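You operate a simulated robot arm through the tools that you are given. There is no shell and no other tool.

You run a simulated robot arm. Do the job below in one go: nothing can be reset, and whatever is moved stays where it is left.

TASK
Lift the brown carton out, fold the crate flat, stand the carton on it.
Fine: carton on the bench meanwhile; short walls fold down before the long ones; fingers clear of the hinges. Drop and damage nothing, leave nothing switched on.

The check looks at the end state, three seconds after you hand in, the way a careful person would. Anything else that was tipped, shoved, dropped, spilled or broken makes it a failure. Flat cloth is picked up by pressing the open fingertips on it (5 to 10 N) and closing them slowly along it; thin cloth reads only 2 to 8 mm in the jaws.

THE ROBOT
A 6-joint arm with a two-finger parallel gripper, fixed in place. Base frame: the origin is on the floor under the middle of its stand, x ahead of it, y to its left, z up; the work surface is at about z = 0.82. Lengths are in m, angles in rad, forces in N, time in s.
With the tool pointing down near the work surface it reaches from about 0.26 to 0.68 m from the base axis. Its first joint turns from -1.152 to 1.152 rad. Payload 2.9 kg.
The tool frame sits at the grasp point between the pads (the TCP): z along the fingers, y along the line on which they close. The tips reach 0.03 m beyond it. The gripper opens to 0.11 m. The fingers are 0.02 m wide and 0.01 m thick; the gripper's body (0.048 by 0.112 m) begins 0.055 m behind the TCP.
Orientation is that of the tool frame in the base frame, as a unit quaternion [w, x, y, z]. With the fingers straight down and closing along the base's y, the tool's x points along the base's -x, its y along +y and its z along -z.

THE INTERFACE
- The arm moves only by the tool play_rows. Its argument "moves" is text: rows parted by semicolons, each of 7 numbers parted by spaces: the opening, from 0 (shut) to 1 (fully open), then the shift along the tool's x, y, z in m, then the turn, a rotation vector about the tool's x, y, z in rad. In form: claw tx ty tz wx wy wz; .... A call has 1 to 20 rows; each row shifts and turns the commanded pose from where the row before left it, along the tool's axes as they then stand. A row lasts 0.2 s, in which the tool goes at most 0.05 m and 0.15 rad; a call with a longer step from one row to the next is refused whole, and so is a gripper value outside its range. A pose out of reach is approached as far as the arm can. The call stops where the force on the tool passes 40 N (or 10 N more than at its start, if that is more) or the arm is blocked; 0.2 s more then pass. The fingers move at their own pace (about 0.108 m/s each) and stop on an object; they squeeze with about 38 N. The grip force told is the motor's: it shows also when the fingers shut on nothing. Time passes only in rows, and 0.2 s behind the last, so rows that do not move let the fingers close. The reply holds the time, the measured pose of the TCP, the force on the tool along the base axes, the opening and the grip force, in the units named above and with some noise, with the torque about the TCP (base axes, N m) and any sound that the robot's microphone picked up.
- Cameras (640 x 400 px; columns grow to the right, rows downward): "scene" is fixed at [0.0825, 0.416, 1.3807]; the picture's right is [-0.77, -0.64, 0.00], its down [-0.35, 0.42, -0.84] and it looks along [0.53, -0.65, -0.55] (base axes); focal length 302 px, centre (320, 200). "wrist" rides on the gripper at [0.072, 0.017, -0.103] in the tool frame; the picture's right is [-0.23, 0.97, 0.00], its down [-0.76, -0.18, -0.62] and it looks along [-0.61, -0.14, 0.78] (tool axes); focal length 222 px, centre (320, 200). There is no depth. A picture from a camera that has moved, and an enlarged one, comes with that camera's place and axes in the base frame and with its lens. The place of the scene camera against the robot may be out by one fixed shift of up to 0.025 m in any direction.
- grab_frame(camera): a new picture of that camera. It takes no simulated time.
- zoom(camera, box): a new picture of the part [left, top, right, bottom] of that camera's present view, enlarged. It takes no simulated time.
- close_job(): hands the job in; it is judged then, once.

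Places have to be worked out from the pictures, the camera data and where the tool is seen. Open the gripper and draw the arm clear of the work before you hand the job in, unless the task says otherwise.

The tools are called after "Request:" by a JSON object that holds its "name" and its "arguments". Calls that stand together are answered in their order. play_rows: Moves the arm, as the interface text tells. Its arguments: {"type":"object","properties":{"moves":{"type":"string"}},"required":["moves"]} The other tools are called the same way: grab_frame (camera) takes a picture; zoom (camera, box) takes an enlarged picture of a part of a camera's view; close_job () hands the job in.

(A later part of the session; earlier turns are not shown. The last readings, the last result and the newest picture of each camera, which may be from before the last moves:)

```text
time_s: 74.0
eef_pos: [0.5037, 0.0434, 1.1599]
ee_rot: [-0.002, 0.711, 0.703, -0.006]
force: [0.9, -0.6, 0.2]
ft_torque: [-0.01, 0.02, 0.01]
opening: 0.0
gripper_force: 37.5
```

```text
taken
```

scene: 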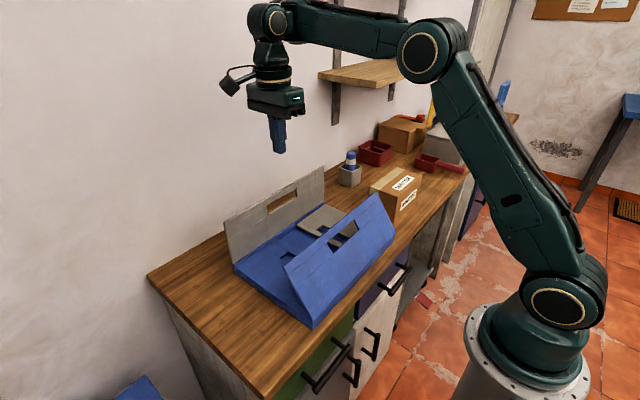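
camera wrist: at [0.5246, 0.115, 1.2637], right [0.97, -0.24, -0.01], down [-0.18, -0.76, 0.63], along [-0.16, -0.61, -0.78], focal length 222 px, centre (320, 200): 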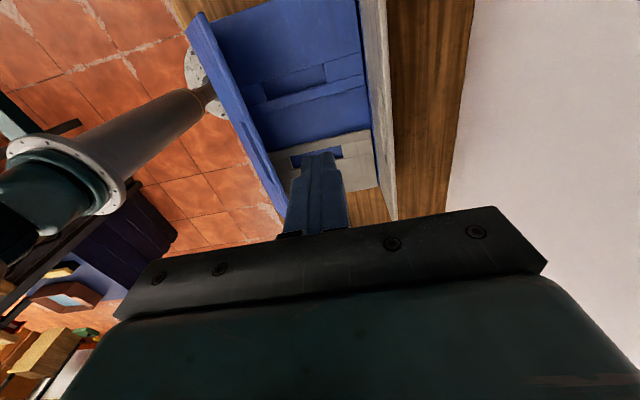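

The pose is stable and the tool nearly vertical. I move back above the near wall's outer face in small steps and check that the arm tracks again.

Request:
{"name": "play_rows", "arguments": {"moves": "0 -0.0175 -0.032 0 0 0 -0.011; 0 -0.0175 -0.032 0 0 0 0; 0 -0.0175 -0.032 0 0 0 0; 0 -0.0175 -0.032 0 0 0 0; 0 0 0 0.02 0 0 0; 0 0 0 0.02 0 0 0; 0 0 0 0 0 0 0"}}

Request:
{"name": "grab_frame", "arguments": {"camera": "scene"}}

Request:
{"name": "grab_frame", "arguments": {"camera": "wrist"}}

```text
time_s: 75.6
eef_pos: [0.4357, 0.0559, 1.2097]
ee_rot: [-0.001, 0.703, 0.712, -0.001]
force: [-0.8, -1.0, -0.2]
ft_torque: [0.0, 0.0, 0.02]
opening: 0.0
gripper_force: 37.8
out of reach, approached as far as the arm can: row 1, 2, 3, 4, 5, 6
```

```text
taken
```

scene: 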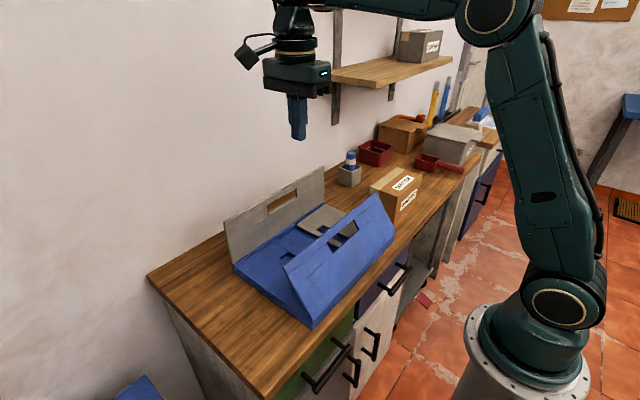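

```text
taken
camera wrist: at [0.4527, 0.1287, 1.3147], right [0.98, -0.22, 0.0], down [-0.17, -0.76, 0.62], along [-0.14, -0.61, -0.78], focal length 222 px, centre (320, 200)
```

wrist: 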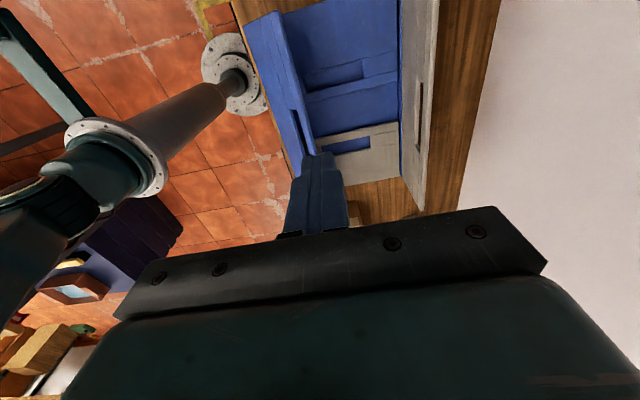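

The arm tracks poorly here: it reports every step as out of reach and drifted up to (0.436, 0.056, 1.21), probably a joint at its limit after that tilt. It is high and clear of everything, so I test small moves to find the free direction, first turning the tool yaw back a little.

Request:
{"name": "play_rows", "arguments": {"moves": "0 0 0 0 0 0 -0.1; 0 0 0 0 0 0 -0.1; 0 0 0 0 0 0 0"}}

```text
time_s: 76.4
eef_pos: [0.4363, 0.056, 1.2098]
ee_rot: [-0.001, 0.628, 0.778, -0.001]
force: [0.0, -0.5, 0.2]
ft_torque: [0.01, -0.04, 0.03]
opening: 0.0
gripper_force: 37.4
```

Yaw turns freely. Now I test a small shift toward the robot and downward at this yaw.

Request:
{"name": "play_rows", "arguments": {"moves": "0 -0.0153 -0.0238 0 0 0 0; 0 0 0 0.02 0 0 0; 0 0 0 0 0 0 0"}}

```text
time_s: 77.2
eef_pos: [0.4282, 0.059, 1.202]
ee_rot: [-0.019, 0.63, 0.777, 0.014]
force: [-0.2, 0.0, 0.1]
ft_torque: [-0.02, 0.02, -0.01]
opening: 0.0001
gripper_force: 37.8
out of reach, approached as far as the arm can: row 1, 2
```

Moves toward −y are what fails, while +y is free. I look at the arm's wrist posture to understand which joint is at its limit.

Request:
{"name": "grab_frame", "arguments": {"camera": "scene"}}

Request:
{"name": "zoom", "arguments": {"camera": "scene", "box": [220, 0, 420, 150]}}

```text
taken
```

scene: 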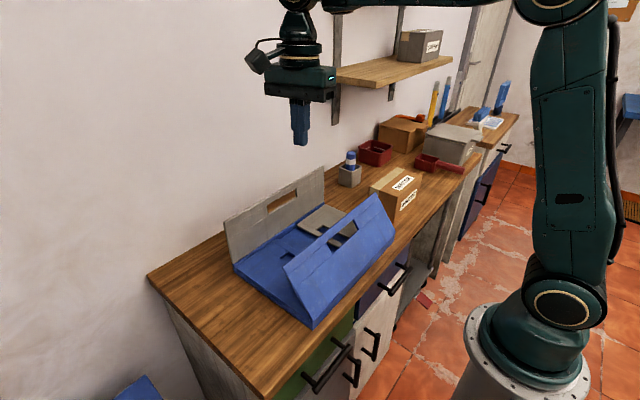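

```text
2.67 times, centred on (320, 75) of scene
camera zoom: at [0.0825, 0.416, 1.3807], right [-0.77, -0.64, 0.0], down [-0.35, 0.42, -0.84], along [0.53, -0.65, -0.55], focal length 805 px, centre (320, 533)
```

zoom: 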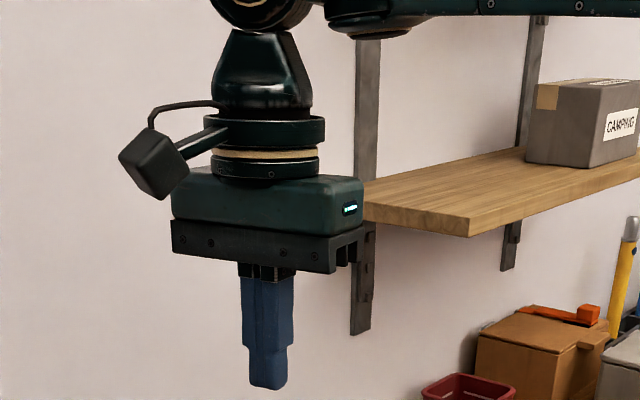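

Request:
{"name": "play_rows", "arguments": {"moves": "0 0 0 0 0 0 0; 0 0 0 0 0 0 0; 0 0 0 0 0 0 0"}}

Request:
{"name": "grab_frame", "arguments": {"camera": "scene"}}

```text
time_s: 78.0
eef_pos: [0.4276, 0.0585, 1.2021]
ee_rot: [-0.021, 0.629, 0.777, 0.013]
force: [-0.2, 0.1, 0.5]
ft_torque: [0.0, -0.02, 0.0]
opening: 0.0002
gripper_force: 37.9
```

```text
taken
```

scene: 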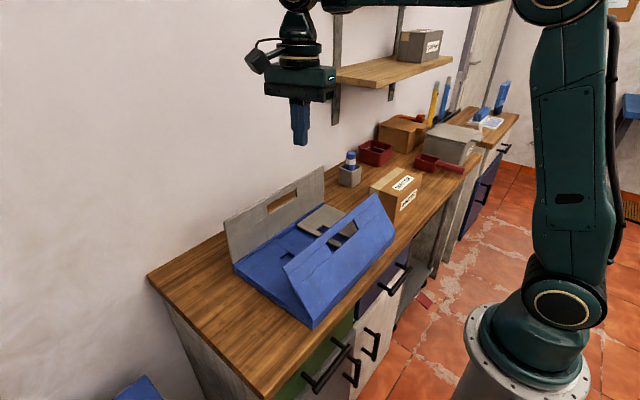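

I probe single directions in small steps, high above everything; first straight down.

Request:
{"name": "play_rows", "arguments": {"moves": "0 0 0 0.02 0 0 0; 0 0 0 0 0 0 0"}}

Request:
{"name": "play_rows", "arguments": {"moves": "0 0 0.02 0 0 0 0; 0 0 0 0 0 0 0"}}

Request:
{"name": "play_rows", "arguments": {"moves": "0 0.02 0 0 0 0 0; 0 0 0 0 0 0 0"}}

```text
time_s: 78.6
eef_pos: [0.4159, 0.0365, 1.1691]
ee_rot: [-0.001, 0.629, 0.778, 0.001]
force: [0.4, 0.4, -0.5]
ft_torque: [0.0, 0.0, -0.03]
opening: 0.0001
gripper_force: 37.5
```

```text
time_s: 79.2
eef_pos: [0.436, 0.0421, 1.1698]
ee_rot: [0.0, 0.629, 0.777, 0.0]
force: [-0.7, -0.3, -0.4]
ft_torque: [-0.01, 0.01, 0.0]
opening: 0.0001
gripper_force: 37.8
```

```text
time_s: 79.8
eef_pos: [0.4303, 0.061, 1.1697]
ee_rot: [0.0, 0.628, 0.778, 0.0]
force: [-0.8, -0.2, -0.9]
ft_torque: [-0.02, -0.02, 0.01]
opening: 0.0
gripper_force: 37.5
```

That worked: the arm tracks the commanded pose again once slightly lower, so the trouble was only a reach limit at height. I lower a bit, restore the yaw, and then go above the near wall's outer face.

Request:
{"name": "play_rows", "arguments": {"moves": "0 0 0 0.02 0 0 0; 0 0 0 0.01 0 0 0.105; 0 0 0 0 0 0 0.105; 0 0 0 0 0 0 0"}}

Request:
{"name": "play_rows", "arguments": {"moves": "0 -0.02 -0.01 0.01 0 0 0; 0 -0.02 -0.015 0.01 0 0 0; 0 -0.02 -0.015 0.01 0 0 0; 0 -0.02 -0.015 0.01 0 0 0; 0 0 0 0 0 0 0"}}

```text
time_s: 80.8
eef_pos: [0.4319, 0.0602, 1.1389]
ee_rot: [0.0, 0.707, 0.707, -0.001]
force: [0.1, 0.5, 0.0]
ft_torque: [-0.03, 0.0, 0.03]
opening: 0.0
gripper_force: 37.4
```

```text
time_s: 82.0
eef_pos: [0.3752, -0.0202, 1.1002]
ee_rot: [0.0, 0.706, 0.708, 0.0]
force: [-0.6, 0.0, 0.1]
ft_torque: [-0.01, -0.03, 0.01]
opening: 0.0
gripper_force: 38.1
```

Tracking is exact again at (0.375, −0.020, 1.100). I look at the tilted near wall from here before pressing it.

Request:
{"name": "grab_frame", "arguments": {"camera": "wrist"}}

Request:
{"name": "zoom", "arguments": {"camera": "scene", "box": [220, 110, 430, 330]}}

```text
taken
camera wrist: at [0.393, 0.0528, 1.2049], right [0.97, -0.23, 0.0], down [-0.18, -0.76, 0.62], along [-0.14, -0.61, -0.78], focal length 222 px, centre (320, 200)
```

wrist: 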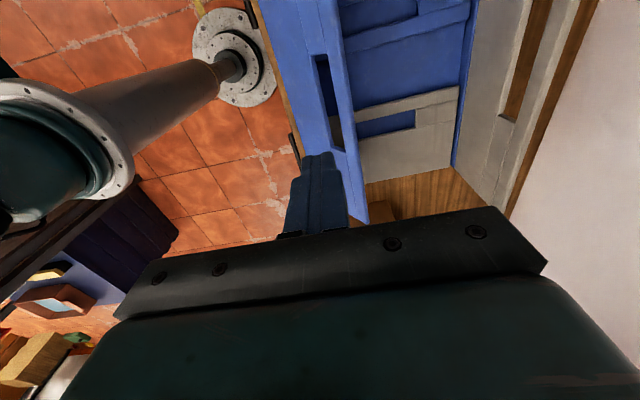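

```text
1.82 times, centred on (325, 220) of scene
camera zoom: at [0.0825, 0.416, 1.3807], right [-0.77, -0.64, 0.0], down [-0.35, 0.42, -0.84], along [0.53, -0.65, -0.55], focal length 549 px, centre (311, 164)
```

zoom: 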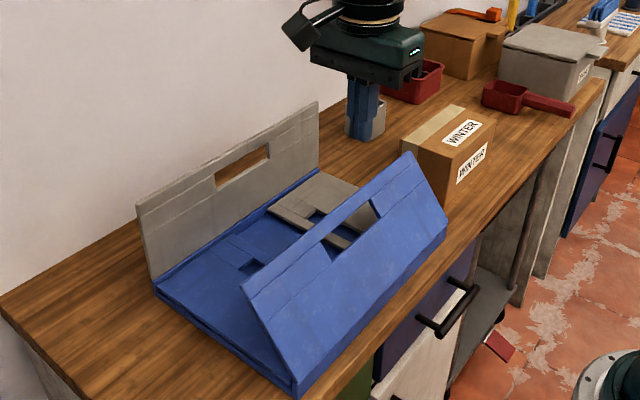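

Request:
{"name": "zoom", "arguments": {"camera": "wrist", "box": [270, 40, 390, 160]}}

```text
3.33 times, centred on (330, 100) of wrist
camera zoom: at [0.393, 0.0528, 1.2049], right [0.97, -0.23, 0.0], down [-0.18, -0.76, 0.62], along [-0.14, -0.61, -0.78], focal length 740 px, centre (287, 533)
```

zoom: 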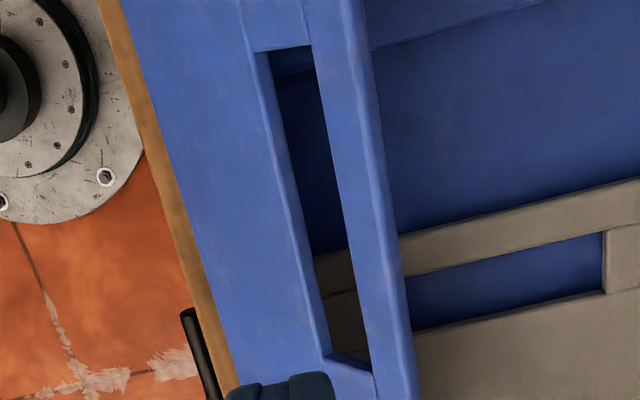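

The slot spans y −0.077 to 0.028, with only a 20 mm rail above it. I therefore press on the solid panel at y≈0.05, following the wall's arc down.

Request:
{"name": "play_rows", "arguments": {"moves": "0 0.035 -0.0015 0 0 0 0; 0 0.035 -0.0015 0 0 0 0; 0 0 0 0.04 0 0 0; 0 0 0 0.04 0 0 0; 0 0 0 0.02 0 0 0; 0 0 0.0166 0.017 0 0 0; 0 0 0.0096 0.0075 0 0 0; 0 0 0.0095 0.0075 0 0 0; 0 0 0 0 0 0 0"}}

Request:
{"name": "zoom", "arguments": {"camera": "scene", "box": [220, 110, 430, 330]}}

Request:
{"name": "grab_frame", "arguments": {"camera": "wrist"}}

```text
time_s: 84.0
eef_pos: [0.4083, 0.0501, 0.9684]
ee_rot: [0.0, 0.707, 0.708, 0.0]
force: [-0.1, 0.0, -0.1]
ft_torque: [-0.02, -0.01, 0.04]
opening: 0.0
gripper_force: 37.6
```

```text
1.82 times, centred on (325, 220) of scene
camera zoom: at [0.0825, 0.416, 1.3807], right [-0.77, -0.64, 0.0], down [-0.35, 0.42, -0.84], along [0.53, -0.65, -0.55], focal length 549 px, centre (311, 164)
```

zoom: 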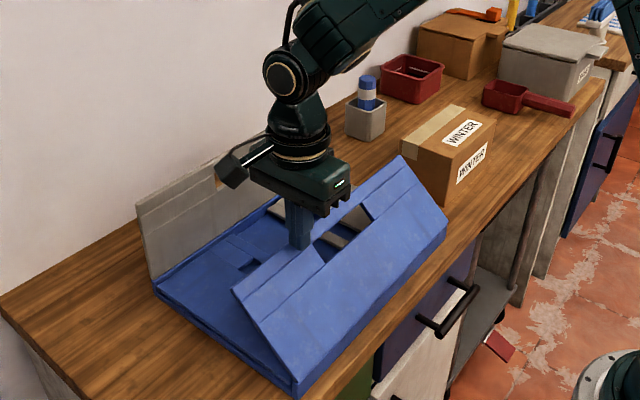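

```text
taken
camera wrist: at [0.4261, 0.1224, 1.0727], right [0.97, -0.23, 0.0], down [-0.18, -0.76, 0.62], along [-0.14, -0.61, -0.78], focal length 222 px, centre (320, 200)
```

wrist: 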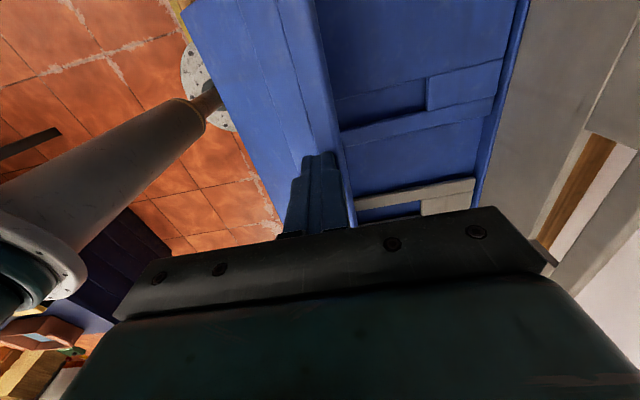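

The wall is turning down ahead of the fingertips at y≈0.05. I continue along the arc.

Request:
{"name": "play_rows", "arguments": {"moves": "0 0 0.008 0.0093 0 0 0; 0 0 0.0078 0.0094 0 0 0; 0 0 0.006 0.0107 0 0 0; 0 0 0.0058 0.0106 0 0 0; 0 0 0.0037 0.0117 0 0 0; 0 0 0.0035 0.0117 0 0 0; 0 0 0 0 0 0 0"}}

Request:
{"name": "zoom", "arguments": {"camera": "scene", "box": [220, 110, 430, 330]}}

Request:
{"name": "grab_frame", "arguments": {"camera": "wrist"}}

```text
time_s: 85.6
eef_pos: [0.4438, 0.051, 0.9033]
ee_rot: [0.001, 0.707, 0.707, 0.0]
force: [-0.5, 0.2, -0.5]
ft_torque: [0.01, -0.04, 0.02]
opening: 0.0
gripper_force: 38.2
```

```text
1.82 times, centred on (325, 220) of scene
camera zoom: at [0.0825, 0.416, 1.3807], right [-0.77, -0.64, 0.0], down [-0.35, 0.42, -0.84], along [0.53, -0.65, -0.55], focal length 549 px, centre (311, 164)
```

zoom: 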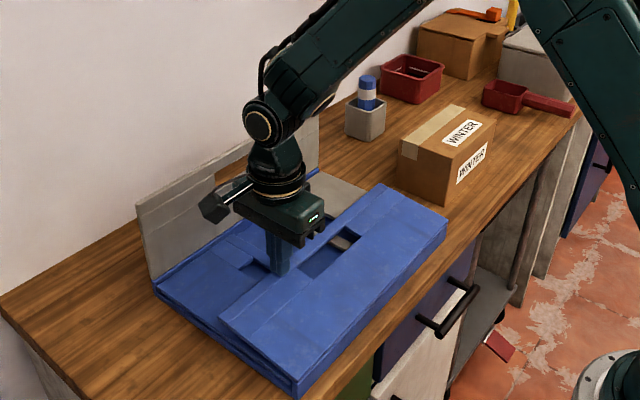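

```text
taken
camera wrist: at [0.4606, 0.1225, 1.0094], right [0.97, -0.23, 0.0], down [-0.18, -0.76, 0.62], along [-0.14, -0.61, -0.78], focal length 222 px, centre (320, 200)
```

wrist: 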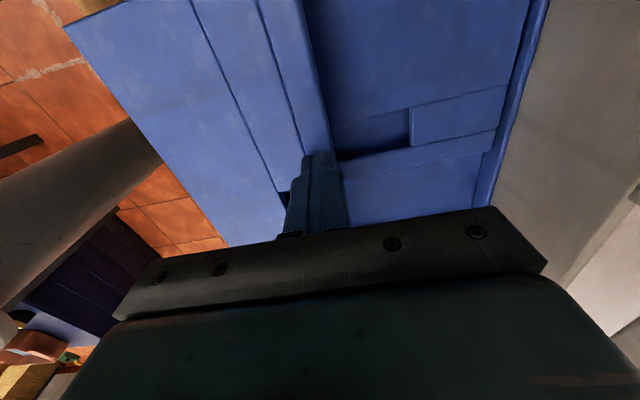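

Almost flat. I press the last part until I feel resistance.

Request:
{"name": "play_rows", "arguments": {"moves": "0 0 0.001 0.009 0 0 0; 0 0 0 0.005 0 0 0; 0 0 0 0.003 0 0 0; 0 0 0 0 0 0 0"}}

```text
time_s: 86.6
eef_pos: [0.4447, 0.0493, 0.8888]
ee_rot: [0.001, 0.707, 0.708, 0.001]
force: [-5.7, 0.0, 21.5]
ft_torque: [-0.03, 0.26, -0.04]
opening: 0.0002
gripper_force: 37.9
```

Contact at 21 N with the near wall down. I lift and check it from above.

Request:
{"name": "play_rows", "arguments": {"moves": "0 0 0 -0.02 0 0 0; 0 0 0 -0.04 0 0 0; 0 0 0 -0.05 0 0 0; 0 0 0 -0.05 0 0 0; 0 0 0 -0.05 0 0 0; 0 0 0 0 0 0 0"}}

Request:
{"name": "zoom", "arguments": {"camera": "scene", "box": [220, 110, 430, 330]}}

Request:
{"name": "grab_frame", "arguments": {"camera": "wrist"}}

```text
time_s: 88.0
eef_pos: [0.4442, 0.0504, 1.0971]
ee_rot: [0.0, 0.707, 0.708, 0.0]
force: [-0.9, -1.3, -0.5]
ft_torque: [0.0, 0.01, 0.01]
opening: 0.0
gripper_force: 37.6
```

```text
1.82 times, centred on (325, 220) of scene
camera zoom: at [0.0825, 0.416, 1.3807], right [-0.77, -0.64, 0.0], down [-0.35, 0.42, -0.84], along [0.53, -0.65, -0.55], focal length 549 px, centre (311, 164)
```

zoom: 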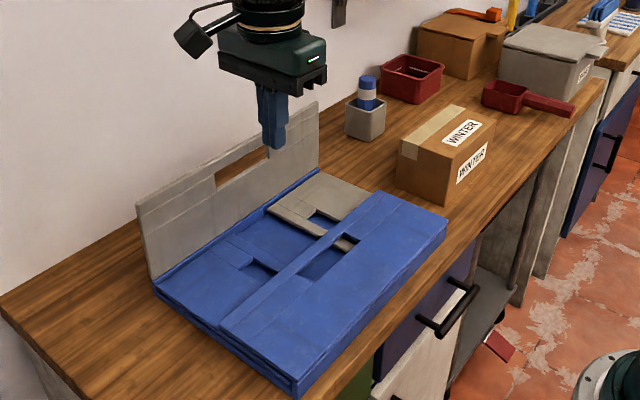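

```text
taken
camera wrist: at [0.4613, 0.1226, 1.2018], right [0.97, -0.23, 0.0], down [-0.18, -0.76, 0.62], along [-0.14, -0.61, -0.78], focal length 222 px, centre (320, 200)
```

wrist: 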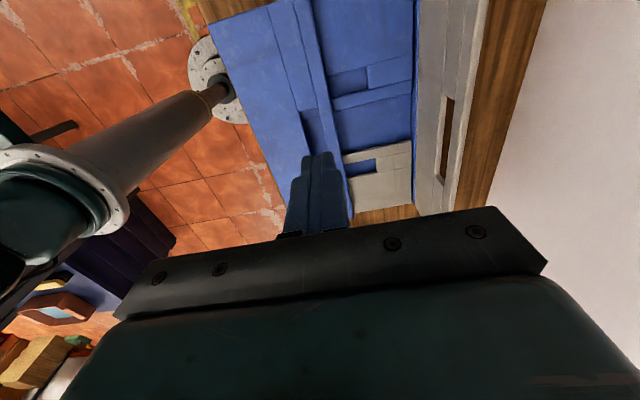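

The near wall lies flat, its edge near the crate's middle. Now I measure the far long wall's position before pushing it.

Request:
{"name": "zoom", "arguments": {"camera": "wrist", "box": [300, 0, 500, 200]}}

```text
2.00 times, centred on (400, 100) of wrist
camera zoom: at [0.4613, 0.1226, 1.2018], right [0.97, -0.23, 0.0], down [-0.18, -0.76, 0.62], along [-0.14, -0.61, -0.78], focal length 444 px, centre (160, 400)
```

zoom: 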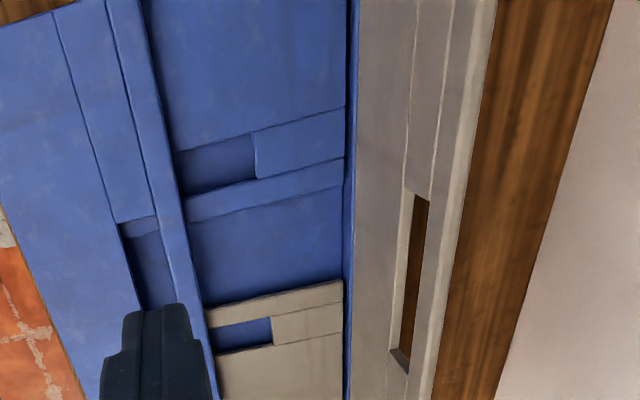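

The far wall's top lies at x≈0.581–0.589, hinge near x 0.585. I go over and behind it at y≈0.05 and lower the closed fingers outside it, clear of the room wall at x≈0.745.

Request:
{"name": "play_rows", "arguments": {"moves": "0 0 0.03 0 0 0 0; 0 0 0.04 0 0 0 0; 0 0 0.04 0 0 0 0; 0 0 0.04 0 0 0 0; 0 0 0.021 0 0 0 0; 0 0 0 0 0 0 0"}}

Request:
{"name": "grab_frame", "arguments": {"camera": "scene"}}

Request:
{"name": "grab_frame", "arguments": {"camera": "wrist"}}

```text
time_s: 89.4
eef_pos: [0.6159, 0.0499, 1.0974]
ee_rot: [-0.001, 0.708, 0.707, 0.0]
force: [-0.1, 0.2, -0.6]
ft_torque: [0.02, -0.01, 0.02]
opening: 0.0002
gripper_force: 37.6
```

```text
taken
```

scene: 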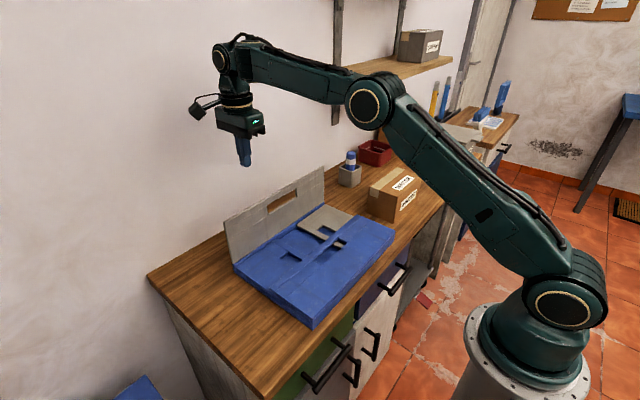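

```text
taken
camera wrist: at [0.6333, 0.1224, 1.202], right [0.97, -0.23, 0.0], down [-0.18, -0.76, 0.62], along [-0.14, -0.61, -0.78], focal length 222 px, centre (320, 200)
```

wrist: 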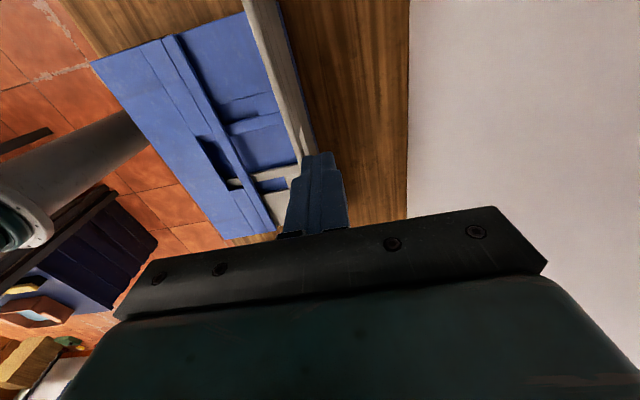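

Request:
{"name": "zoom", "arguments": {"camera": "wrist", "box": [230, 0, 430, 160]}}

```text
2.50 times, centred on (330, 80) of wrist
camera zoom: at [0.6333, 0.1224, 1.202], right [0.97, -0.23, 0.0], down [-0.18, -0.76, 0.62], along [-0.14, -0.61, -0.78], focal length 555 px, centre (295, 500)
```

zoom: 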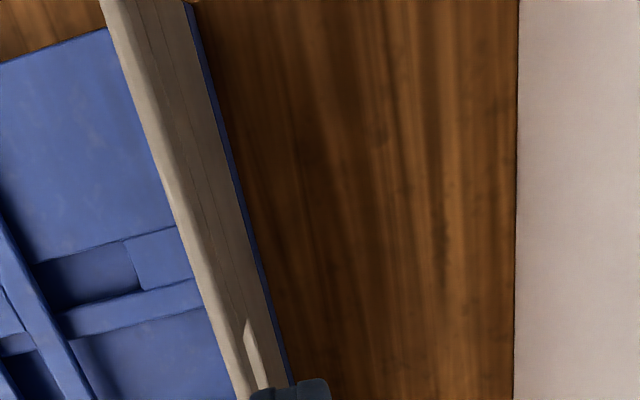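

The far wall's outer face is at x≈0.588–0.591, so I have about 16 mm clearance. I lower behind it and push its top edge inward gently.

Request:
{"name": "play_rows", "arguments": {"moves": "0 0 0 0.04 0 0 0; 0 0 0 0.04 0 0 0; 0 0 0 0.022 0 0 0; 0 0 -0.008 0 0 0 0; 0 0 -0.009 0 0 0 0; 0 0 -0.0115 0.0007 0 0 0; 0 0 -0.0115 0.0007 0 0 0; 0 0 0 0 0 0 0"}}

Request:
{"name": "zoom", "arguments": {"camera": "scene", "box": [200, 90, 430, 330]}}

Request:
{"name": "grab_frame", "arguments": {"camera": "wrist"}}

```text
time_s: 91.2
eef_pos: [0.575, 0.05, 0.9938]
ee_rot: [0.0, 0.706, 0.708, 0.0]
force: [-0.3, -0.7, -0.1]
ft_torque: [-0.02, -0.01, 0.03]
opening: 0.0
gripper_force: 37.4
```

```text
1.67 times, centred on (315, 210) of scene
camera zoom: at [0.0825, 0.416, 1.3807], right [-0.77, -0.64, 0.0], down [-0.35, 0.42, -0.84], along [0.53, -0.65, -0.55], focal length 503 px, centre (328, 183)
```

zoom: 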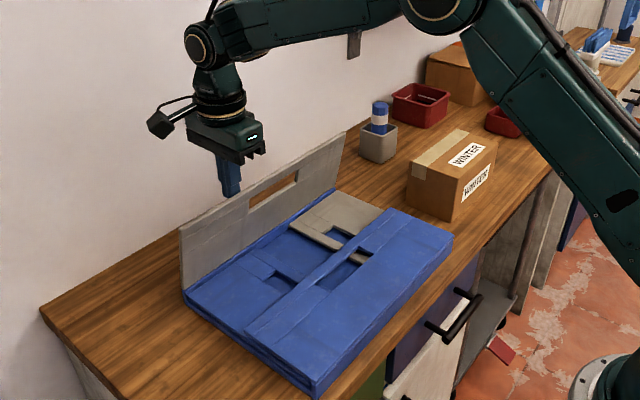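

```text
taken
camera wrist: at [0.592, 0.1229, 1.099], right [0.97, -0.23, 0.0], down [-0.18, -0.76, 0.62], along [-0.14, -0.61, -0.78], focal length 222 px, centre (320, 200)
```

wrist: 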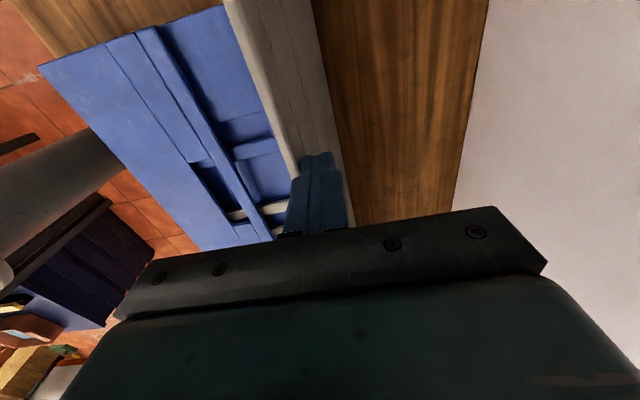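

The far wall leans inward ahead of the fingers with no notable force. I continue along its arc.

Request:
{"name": "play_rows", "arguments": {"moves": "0 0 -0.0105 0.003 0 0 0; 0 0 -0.0108 0.003 0 0 0; 0 0 -0.0105 0.0055 0 0 0; 0 0 -0.01 0.005 0 0 0; 0 0 -0.0094 0.0067 0 0 0; 0 0 -0.0087 0.0075 0 0 0; 0 0 0 0 0 0 0"}}

Request:
{"name": "zoom", "arguments": {"camera": "scene", "box": [200, 90, 430, 330]}}

Request:
{"name": "grab_frame", "arguments": {"camera": "wrist"}}

```text
time_s: 92.8
eef_pos: [0.5159, 0.0515, 0.9632]
ee_rot: [-0.001, 0.707, 0.707, -0.001]
force: [-0.4, -0.1, 0.5]
ft_torque: [0.0, 0.03, 0.01]
opening: 0.0001
gripper_force: 37.9
```

```text
1.67 times, centred on (315, 210) of scene
camera zoom: at [0.0825, 0.416, 1.3807], right [-0.77, -0.64, 0.0], down [-0.35, 0.42, -0.84], along [0.53, -0.65, -0.55], focal length 503 px, centre (328, 183)
```

zoom: 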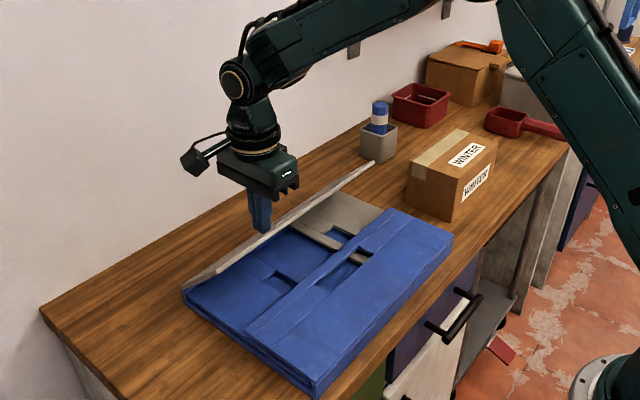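

```text
taken
camera wrist: at [0.5323, 0.1226, 1.0684], right [0.97, -0.23, 0.0], down [-0.18, -0.76, 0.62], along [-0.14, -0.61, -0.78], focal length 222 px, centre (320, 200)
```

wrist: 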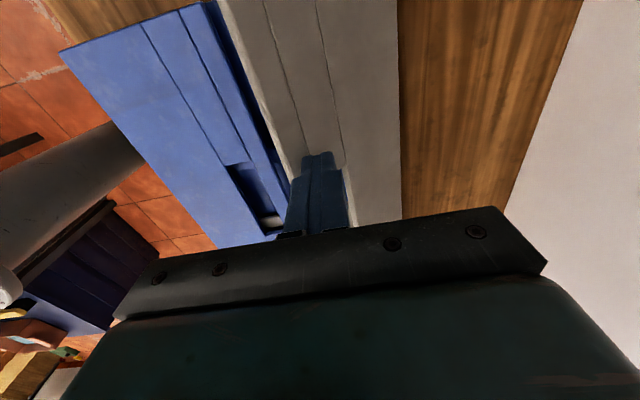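

The far wall is past half way. I carry it down the rest of the way.

Request:
{"name": "play_rows", "arguments": {"moves": "0 0 -0.0076 0.0085 0 0 0; 0 0 -0.0073 0.009 0 0 0; 0 0 -0.0059 0.0098 0 0 0; 0 0 -0.0053 0.0103 0 0 0; 0 0 -0.0037 0.0109 0 0 0; 0 0 -0.0031 0.0108 0 0 0; 0 0 -0.001 0.008 0 0 0; 0 0 0 0 0 0 0"}}

Request:
{"name": "zoom", "arguments": {"camera": "scene", "box": [200, 90, 430, 330]}}

Request:
{"name": "grab_frame", "arguments": {"camera": "wrist"}}

```text
time_s: 94.6
eef_pos: [0.4822, 0.0497, 0.8957]
ee_rot: [0.0, 0.707, 0.707, 0.0]
force: [-0.3, 0.1, 0.1]
ft_torque: [-0.01, 0.01, 0.0]
opening: 0.0
gripper_force: 37.5
```

```text
1.67 times, centred on (315, 210) of scene
camera zoom: at [0.0825, 0.416, 1.3807], right [-0.77, -0.64, 0.0], down [-0.35, 0.42, -0.84], along [0.53, -0.65, -0.55], focal length 503 px, centre (328, 183)
```

zoom: 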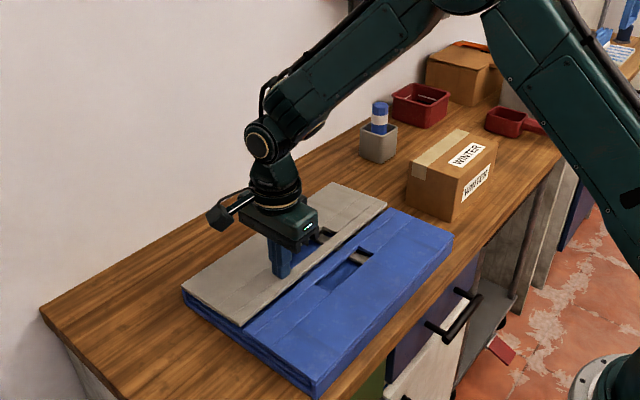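

```text
taken
camera wrist: at [0.4988, 0.1225, 1.0005], right [0.97, -0.23, 0.0], down [-0.18, -0.76, 0.62], along [-0.14, -0.61, -0.78], focal length 222 px, centre (320, 200)
```

wrist: 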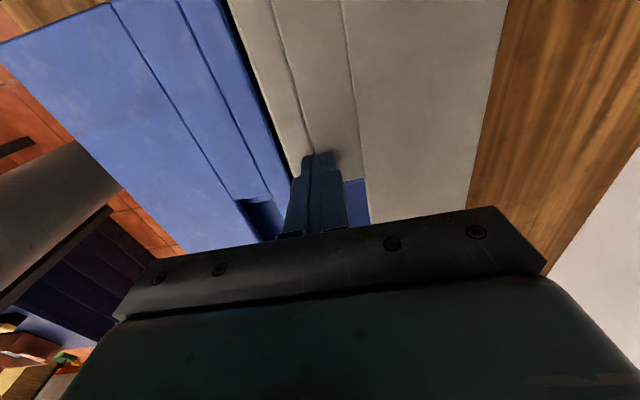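

Nearly flat and meeting the blue wall at the middle. I press the last millimetres until contact.

Request:
{"name": "play_rows", "arguments": {"moves": "0 0 0 0.004 0 0 0; 0 0 0 0.003 0 0 0; 0 0 0 0.002 0 0 0; 0 0 0 0 0 0 0"}}

```text
time_s: 95.6
eef_pos: [0.4809, 0.0506, 0.8883]
ee_rot: [0.0, 0.707, 0.708, 0.0]
force: [-8.2, 2.9, 27.8]
ft_torque: [-0.1, 0.35, -0.08]
opening: 0.0
gripper_force: 38.1
```

It bottomed out at the same height as the near wall (z 0.888), so both long walls are flat and level. I lift and inspect the folded crate.

Request:
{"name": "play_rows", "arguments": {"moves": "0 0 0 -0.02 0 0 0; 0 0 0 -0.04 0 0 0; 0 0 0 -0.05 0 0 0; 0 0 0 -0.05 0 0 0; 0 0 0 -0.05 0 0 0; 0 0 0 0 0 0 0"}}

Request:
{"name": "zoom", "arguments": {"camera": "scene", "box": [220, 150, 430, 330]}}

Request:
{"name": "grab_frame", "arguments": {"camera": "wrist"}}

Request:
{"name": "grab_frame", "arguments": {"camera": "scene"}}

```text
time_s: 97.0
eef_pos: [0.4813, 0.0507, 1.0984]
ee_rot: [0.001, 0.706, 0.708, 0.0]
force: [-0.1, 0.1, 0.3]
ft_torque: [0.0, -0.04, 0.03]
opening: 0.0
gripper_force: 37.8
```

```text
2.22 times, centred on (325, 240) of scene
camera zoom: at [0.0825, 0.416, 1.3807], right [-0.77, -0.64, 0.0], down [-0.35, 0.42, -0.84], along [0.53, -0.65, -0.55], focal length 671 px, centre (309, 111)
```

zoom: 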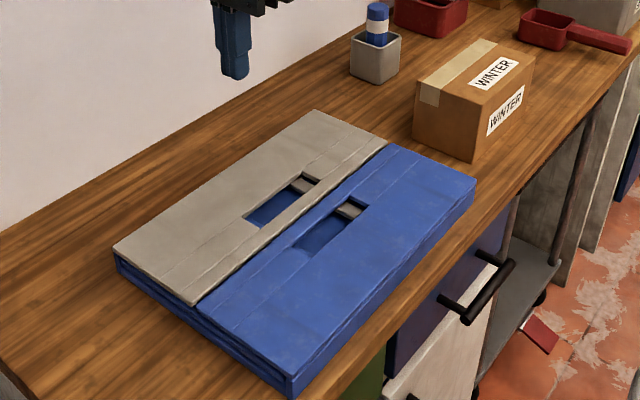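

```text
taken
camera wrist: at [0.4985, 0.1224, 1.2019], right [0.97, -0.23, 0.0], down [-0.18, -0.76, 0.62], along [-0.14, -0.61, -0.78], focal length 222 px, centre (320, 200)
```

wrist: 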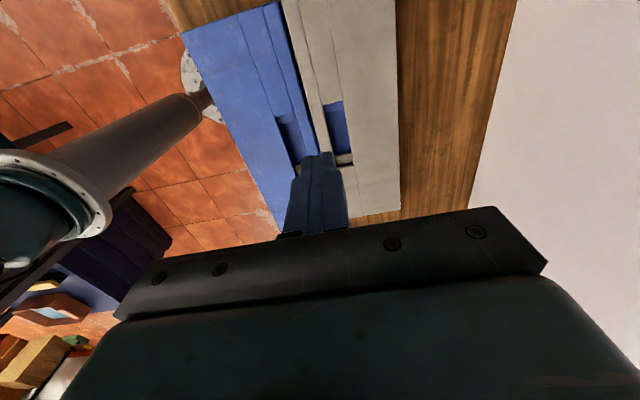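

```text
taken
```

scene: 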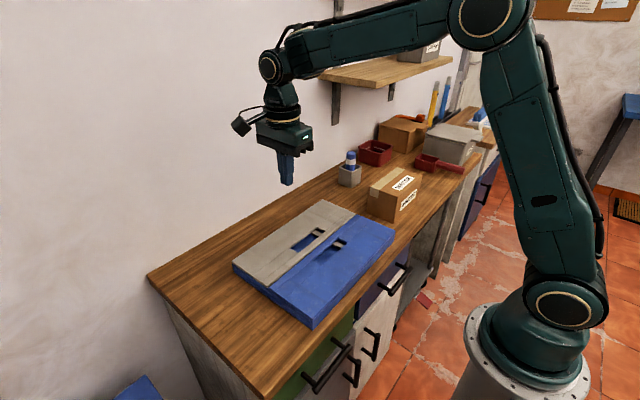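

The crate is folded flat (top ≈ z 0.855) and in its place. Now I open the gripper and travel back over the carton at (0.42, −0.362).

Request:
{"name": "play_rows", "arguments": {"moves": "1 -0.02 -0.003 0 0 0 0; 1 -0.038 -0.006 0 0 0 0; 1 -0.042 -0.006 0 0 0 0; 1 -0.042 -0.006 0 0 0 0; 1 -0.042 -0.006 0 0 0 0; 1 -0.042 -0.006 0 0 0 0; 1 -0.042 -0.006 0 0 0 0; 1 -0.042 -0.006 0 0 0 0; 1 -0.042 -0.006 0 0 0 0; 1 -0.037 -0.006 0 0 0 0; 1 -0.024 -0.004 0 0 0 0; 1 0 0 0 0 0 0"}}

Request:
{"name": "grab_frame", "arguments": {"camera": "wrist"}}

Request:
{"name": "grab_frame", "arguments": {"camera": "scene"}}

```text
time_s: 99.6
eef_pos: [0.4202, -0.3621, 1.097]
ee_rot: [-0.001, 0.706, 0.708, -0.001]
force: [-0.3, 0.1, -0.4]
ft_torque: [-0.04, -0.02, 0.02]
opening: 0.11
gripper_force: 0.0
```

```text
taken
camera wrist: at [0.4373, -0.2911, 1.2017], right [0.97, -0.23, 0.0], down [-0.18, -0.76, 0.62], along [-0.14, -0.61, -0.78], focal length 222 px, centre (320, 200)
```

wrist: 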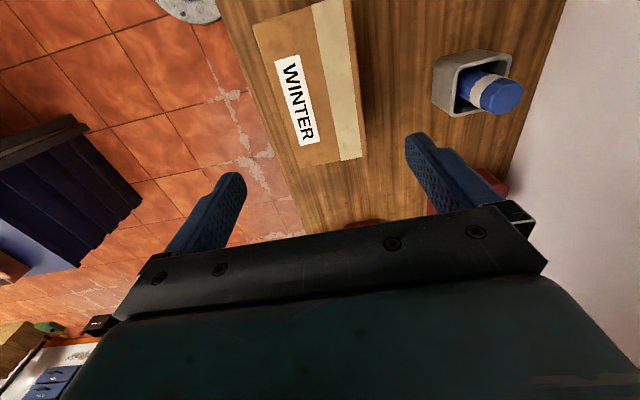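

```text
taken
```

scene: 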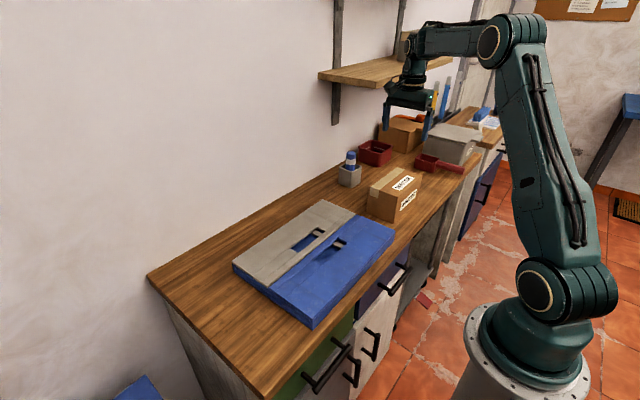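

The carton stands where I left it, centred at x≈0.419. I shift 1.5 mm and lower the open fingers around it.

Request:
{"name": "play_rows", "arguments": {"moves": "1 0 -0.0015 0.03 0 0 0; 1 0 0 0.04 0 0 0; 1 0 0 0.04 0 0 0; 1 0 0 0.025 0 0 0; 1 0 0 0.015 0 0 0; 1 0 0 0 0 0 0"}}

Request:
{"name": "zoom", "arguments": {"camera": "wrist", "box": [140, 0, 500, 230]}}

```text
time_s: 101.0
eef_pos: [0.4196, -0.3632, 0.946]
ee_rot: [0.001, 0.707, 0.708, 0.001]
force: [-0.8, 0.2, 0.2]
ft_torque: [-0.01, 0.0, 0.03]
opening: 0.1097
gripper_force: 0.0
```

```text
1.74 times, centred on (320, 115) of wrist
camera zoom: at [0.4369, -0.2902, 1.0519], right [0.97, -0.23, 0.0], down [-0.18, -0.76, 0.62], along [-0.14, -0.61, -0.78], focal length 386 px, centre (320, 348)
```

zoom: 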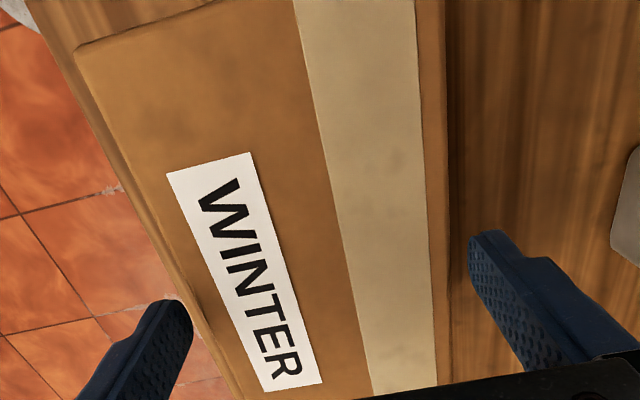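

The near finger runs closer to the carton than the far one, so I shift 2.5 mm toward the robot and continue down, then grip.

Request:
{"name": "play_rows", "arguments": {"moves": "1 0 -0.0025 0 0 0 0; 1 0 0 0.01 0 0 0; 1 0 0 0.015 0 0 0; 1 0 0 0.015 0 0 0; 1 0 0 0.015 0 0 0; 1 0 0 0.004 0 0 0; 1 0 0 0 0 0 0"}}

```text
time_s: 102.6
eef_pos: [0.4173, -0.3621, 0.8887]
ee_rot: [0.0, 0.706, 0.708, 0.0]
force: [-0.4, -0.4, 0.5]
ft_torque: [0.04, -0.02, -0.02]
opening: 0.11
gripper_force: 0.1
```

Request:
{"name": "play_rows", "arguments": {"moves": "0.9 0 0 0 0 0 0; 0.8 0 0 0 0 0 0; 0.6 0 0 0 0 0 0; 0.5 0 0 0 0 0 0; 0.3 0 0 0 0 0 0; 0 0 0 0 0 0 0; 0 0 0 -0.005 0 0 0; 0 0 0 -0.01 0 0 0; 0 0 0 -0.015 0 0 0; 0 0 0 0 0 0 0"}}

Request:
{"name": "zoom", "arguments": {"camera": "scene", "box": [320, 110, 460, 230]}}

```text
time_s: 104.8
eef_pos: [0.4171, -0.3621, 0.9176]
ee_rot: [0.001, 0.707, 0.707, 0.0]
force: [0.5, -0.2, -4.9]
ft_torque: [0.0, -0.01, 0.02]
opening: 0.1
gripper_force: 37.7
```

```text
3.33 times, centred on (390, 170) of scene
camera zoom: at [0.0826, 0.416, 1.3807], right [-0.77, -0.64, 0.0], down [-0.35, 0.42, -0.84], along [0.53, -0.65, -0.55], focal length 1006 px, centre (87, 300)
```

zoom: 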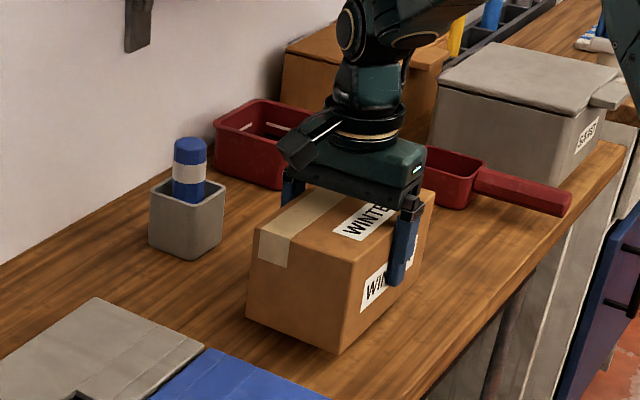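

Gripped at 0.100 width, lifted, weight 5 N and level. I raise it and carry it back over the folded crate's centre (0.459, −0.026).

Request:
{"name": "play_rows", "arguments": {"moves": "0 0 0 -0.03 0 0 0; 0 0 0 -0.04 0 0 0; 0 0 0 -0.04 0 0 0; 0 0.015 0.002 0 0 0 0; 0 0.025 0.003 0 0 0 0; 0 0.03 0.004 0 0 0 0; 0 0.03 0.004 0 0 0 0; 0 0.03 0.004 0 0 0 0; 0 0.03 0.004 0 0 0 0; 0 0.03 0.004 0 0 0 0; 0 0.03 0.004 0 0 0 0; 0 0.03 0.004 0 0 0 0; 0 0.03 0.004 0 0 0 0; 0 0.026 0.003 0 0 0 0; 0 0.02 0.002 0 0 0 0; 0 0.01 0 0 0 0 0; 0 0 0 0 0 0 0"}}

Request:
{"name": "grab_frame", "arguments": {"camera": "scene"}}

Request:
{"name": "grab_frame", "arguments": {"camera": "wrist"}}

```text
time_s: 108.4
eef_pos: [0.459, -0.0253, 1.0286]
ee_rot: [-0.001, 0.706, 0.708, 0.0]
force: [0.0, 0.2, -4.2]
ft_torque: [0.02, 0.02, 0.01]
opening: 0.0997
gripper_force: 38.2
```

```text
taken
```

scene: 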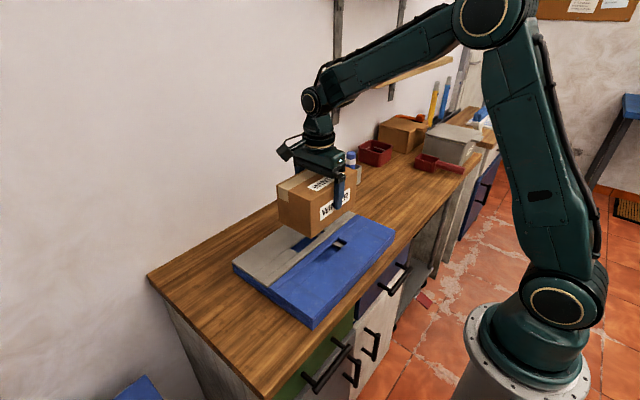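

```text
taken
camera wrist: at [0.4761, 0.0455, 1.1333], right [0.97, -0.23, 0.0], down [-0.18, -0.76, 0.62], along [-0.14, -0.61, -0.78], focal length 222 px, centre (320, 200)
```

wrist: 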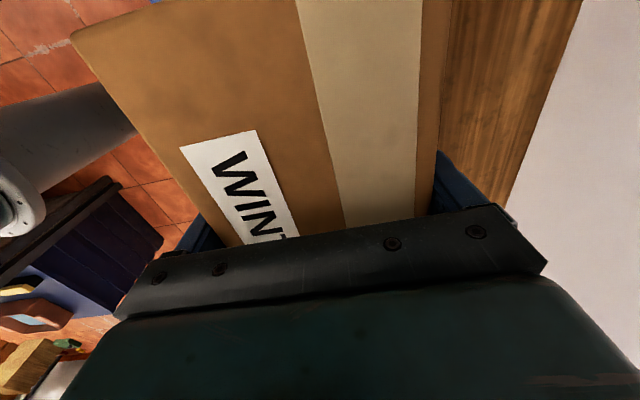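

The carton is above the crate's middle. I lower it to just above the surface.

Request:
{"name": "play_rows", "arguments": {"moves": "0 0 0 0.025 0 0 0; 0 0 0 0.03 0 0 0; 0 0 0 0.02 0 0 0; 0 0 0 0.012 0 0 0; 0 0 0 0.006 0 0 0; 0 0 0 0 0 0 0"}}

Request:
{"name": "zoom", "arguments": {"camera": "scene", "box": [240, 150, 400, 310]}}

```text
time_s: 109.8
eef_pos: [0.4582, -0.026, 0.9334]
ee_rot: [0.0, 0.706, 0.708, 0.0]
force: [-1.0, -1.4, -4.2]
ft_torque: [-0.01, 0.04, 0.01]
opening: 0.0998
gripper_force: 37.9
```

```text
2.50 times, centred on (320, 230) of scene
camera zoom: at [0.0826, 0.416, 1.3806], right [-0.77, -0.64, 0.0], down [-0.35, 0.42, -0.84], along [0.53, -0.65, -0.55], focal length 755 px, centre (320, 125)
```

zoom: 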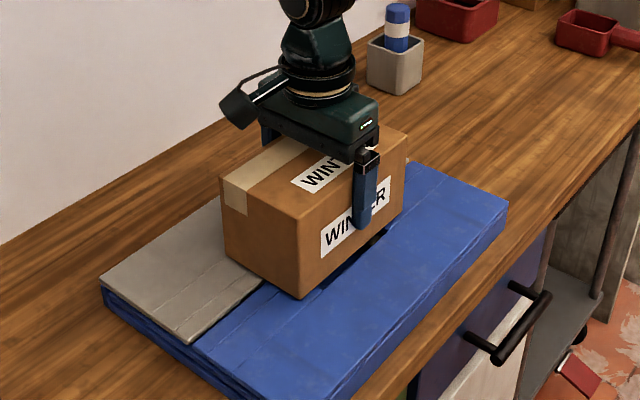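

Still free at z 0.933. I creep down in 2 mm steps until the force shows contact.

Request:
{"name": "play_rows", "arguments": {"moves": "0 0 0 0.002 0 0 0; 0 0 0 0.002 0 0 0; 0 0 0 0.002 0 0 0; 0 0 0 0 0 0 0"}}

Request:
{"name": "play_rows", "arguments": {"moves": "0 0 0 0.0015 0 0 0; 0 0 0 0 0 0 0"}}

```text
time_s: 110.8
eef_pos: [0.4587, -0.0262, 0.9292]
ee_rot: [0.0, 0.706, 0.708, 0.0]
force: [-0.2, -0.1, -4.7]
ft_torque: [0.03, 0.0, 0.02]
opening: 0.1
gripper_force: 38.1
```

```text
time_s: 111.4
eef_pos: [0.4591, -0.0264, 0.9283]
ee_rot: [0.001, 0.706, 0.708, 0.0]
force: [-2.5, 0.8, 5.4]
ft_torque: [-0.3, 0.19, -0.16]
opening: 0.1
gripper_force: 37.8
```

The carton has touched down on the crate (force changed from −4.7 to +5.4 N). I open the fingers and check.

Request:
{"name": "play_rows", "arguments": {"moves": "0 0 0 0 0 0 0; 1 0 0 0 0 0 0; 1 0 0 0 0 0 0; 1 0 0 0 0 0 0"}}

Request:
{"name": "zoom", "arguments": {"camera": "scene", "box": [240, 150, 400, 310]}}

Request:
{"name": "zoom", "arguments": {"camera": "wrist", "box": [60, 0, 540, 250]}}

```text
time_s: 112.4
eef_pos: [0.4584, -0.0258, 0.9269]
ee_rot: [0.0, 0.706, 0.708, 0.001]
force: [-0.7, 0.4, 0.3]
ft_torque: [-0.04, 0.04, -0.01]
opening: 0.1101
gripper_force: 0.0
```

```text
2.50 times, centred on (320, 230) of scene
camera zoom: at [0.0825, 0.416, 1.3807], right [-0.77, -0.64, 0.0], down [-0.35, 0.42, -0.84], along [0.53, -0.65, -0.55], focal length 755 px, centre (320, 125)
```

zoom: 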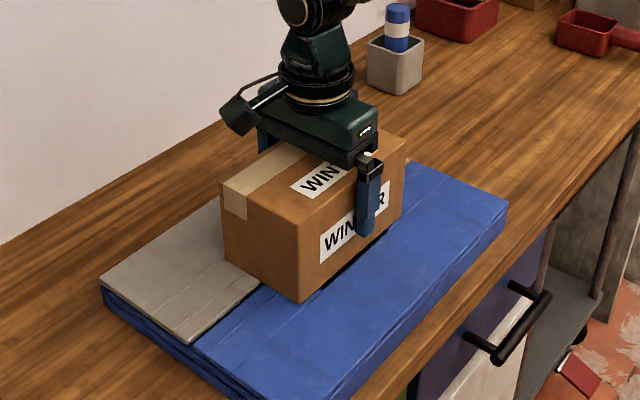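

```text
1.33 times, centred on (300, 125) of wrist
camera zoom: at [0.476, 0.0458, 1.0324], right [0.97, -0.23, 0.0], down [-0.18, -0.76, 0.62], along [-0.14, -0.61, -0.78], focal length 296 px, centre (347, 300)
```

zoom: 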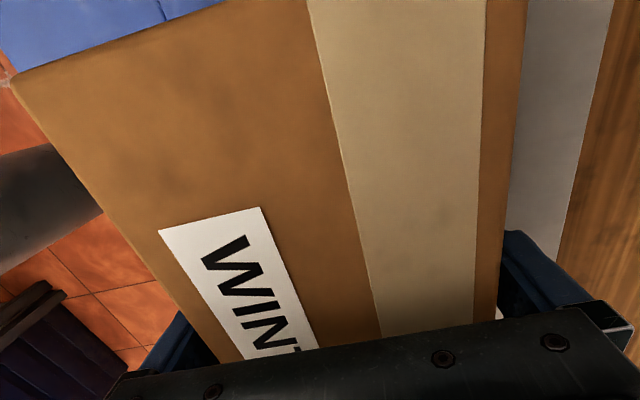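

The fingers are clear on both sides and the carton stands on the crate. I rise straight up, then look.

Request:
{"name": "play_rows", "arguments": {"moves": "1 0 0 -0.006 0 0 0; 1 0 0 -0.012 0 0 0; 1 0 0 -0.02 0 0 0; 1 0 0 -0.03 0 0 0; 1 0 0 -0.04 0 0 0; 1 0 0 -0.04 0 0 0; 1 0 0 -0.04 0 0 0; 1 0 0 0 0 0 0"}}

Request:
{"name": "grab_frame", "arguments": {"camera": "scene"}}

Request:
{"name": "grab_frame", "arguments": {"camera": "wrist"}}

```text
time_s: 114.2
eef_pos: [0.4577, -0.0273, 1.1167]
ee_rot: [0.0, 0.707, 0.708, 0.0]
force: [-0.4, 0.3, -0.3]
ft_torque: [0.01, 0.0, -0.02]
opening: 0.1101
gripper_force: 0.1
```

```text
taken
```

scene: 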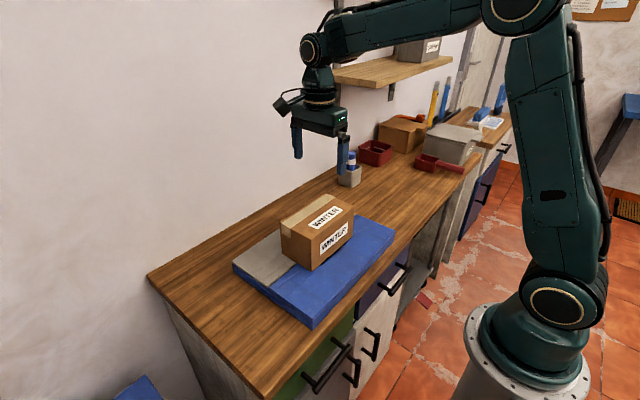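

```text
taken
camera wrist: at [0.4759, 0.0449, 1.2216], right [0.97, -0.23, 0.0], down [-0.18, -0.76, 0.62], along [-0.14, -0.61, -0.78], focal length 222 px, centre (320, 200)
```

wrist: 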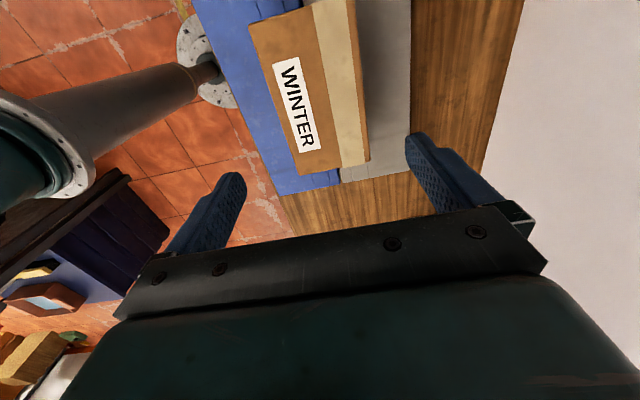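

The carton stands upright on the flat crate. I take a close look at the result and draw the arm away toward the free −y side.

Request:
{"name": "zoom", "arguments": {"camera": "scene", "box": [220, 180, 420, 335]}}

Request:
{"name": "play_rows", "arguments": {"moves": "1 -0.02 -0.004 0 0 0 0; 1 -0.04 -0.008 0 0 0 0; 1 -0.042 -0.01 0 0 0 0; 1 -0.042 -0.01 0 0 0 0; 1 -0.042 -0.01 0 0 0 0; 1 -0.042 -0.01 0 0 0 0; 1 -0.042 -0.01 0 0 0 0; 1 -0.03 -0.01 0 0 0 0; 1 -0.02 -0.005 0 0 0 0; 1 0 0 0 0 0 0"}}

Request:
{"name": "grab_frame", "arguments": {"camera": "scene"}}

Request:
{"name": "zoom", "arguments": {"camera": "scene", "box": [220, 180, 420, 335]}}

```text
2.58 times, centred on (320, 258) of scene
camera zoom: at [0.0825, 0.416, 1.3807], right [-0.77, -0.64, 0.0], down [-0.35, 0.42, -0.84], along [0.53, -0.65, -0.55], focal length 779 px, centre (320, 52)
```

zoom: 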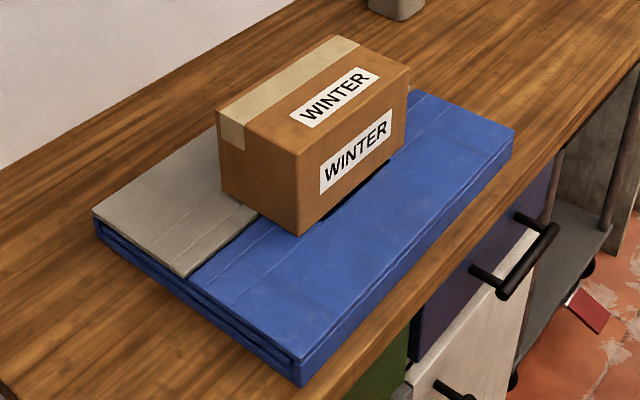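

```text
time_s: 116.4
eef_pos: [0.3818, -0.3463, 1.1171]
ee_rot: [0.0, 0.707, 0.707, -0.001]
force: [0.5, -1.2, -0.2]
ft_torque: [0.0, -0.01, 0.01]
opening: 0.1102
gripper_force: 0.1
```

```text
taken
```

scene: 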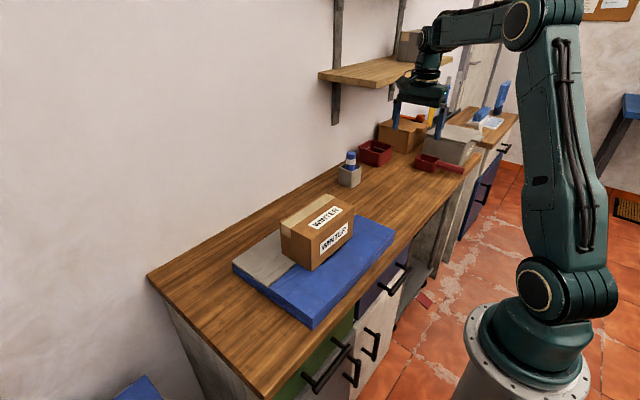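

```text
2.58 times, centred on (320, 258) of scene
camera zoom: at [0.0825, 0.416, 1.3807], right [-0.77, -0.64, 0.0], down [-0.35, 0.42, -0.84], along [0.53, -0.65, -0.55], focal length 779 px, centre (320, 52)
```

zoom: 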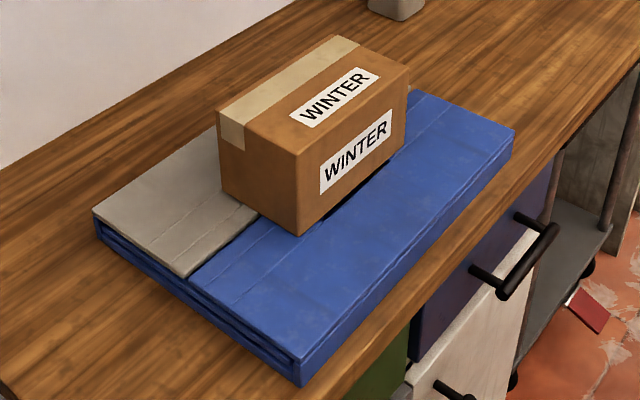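

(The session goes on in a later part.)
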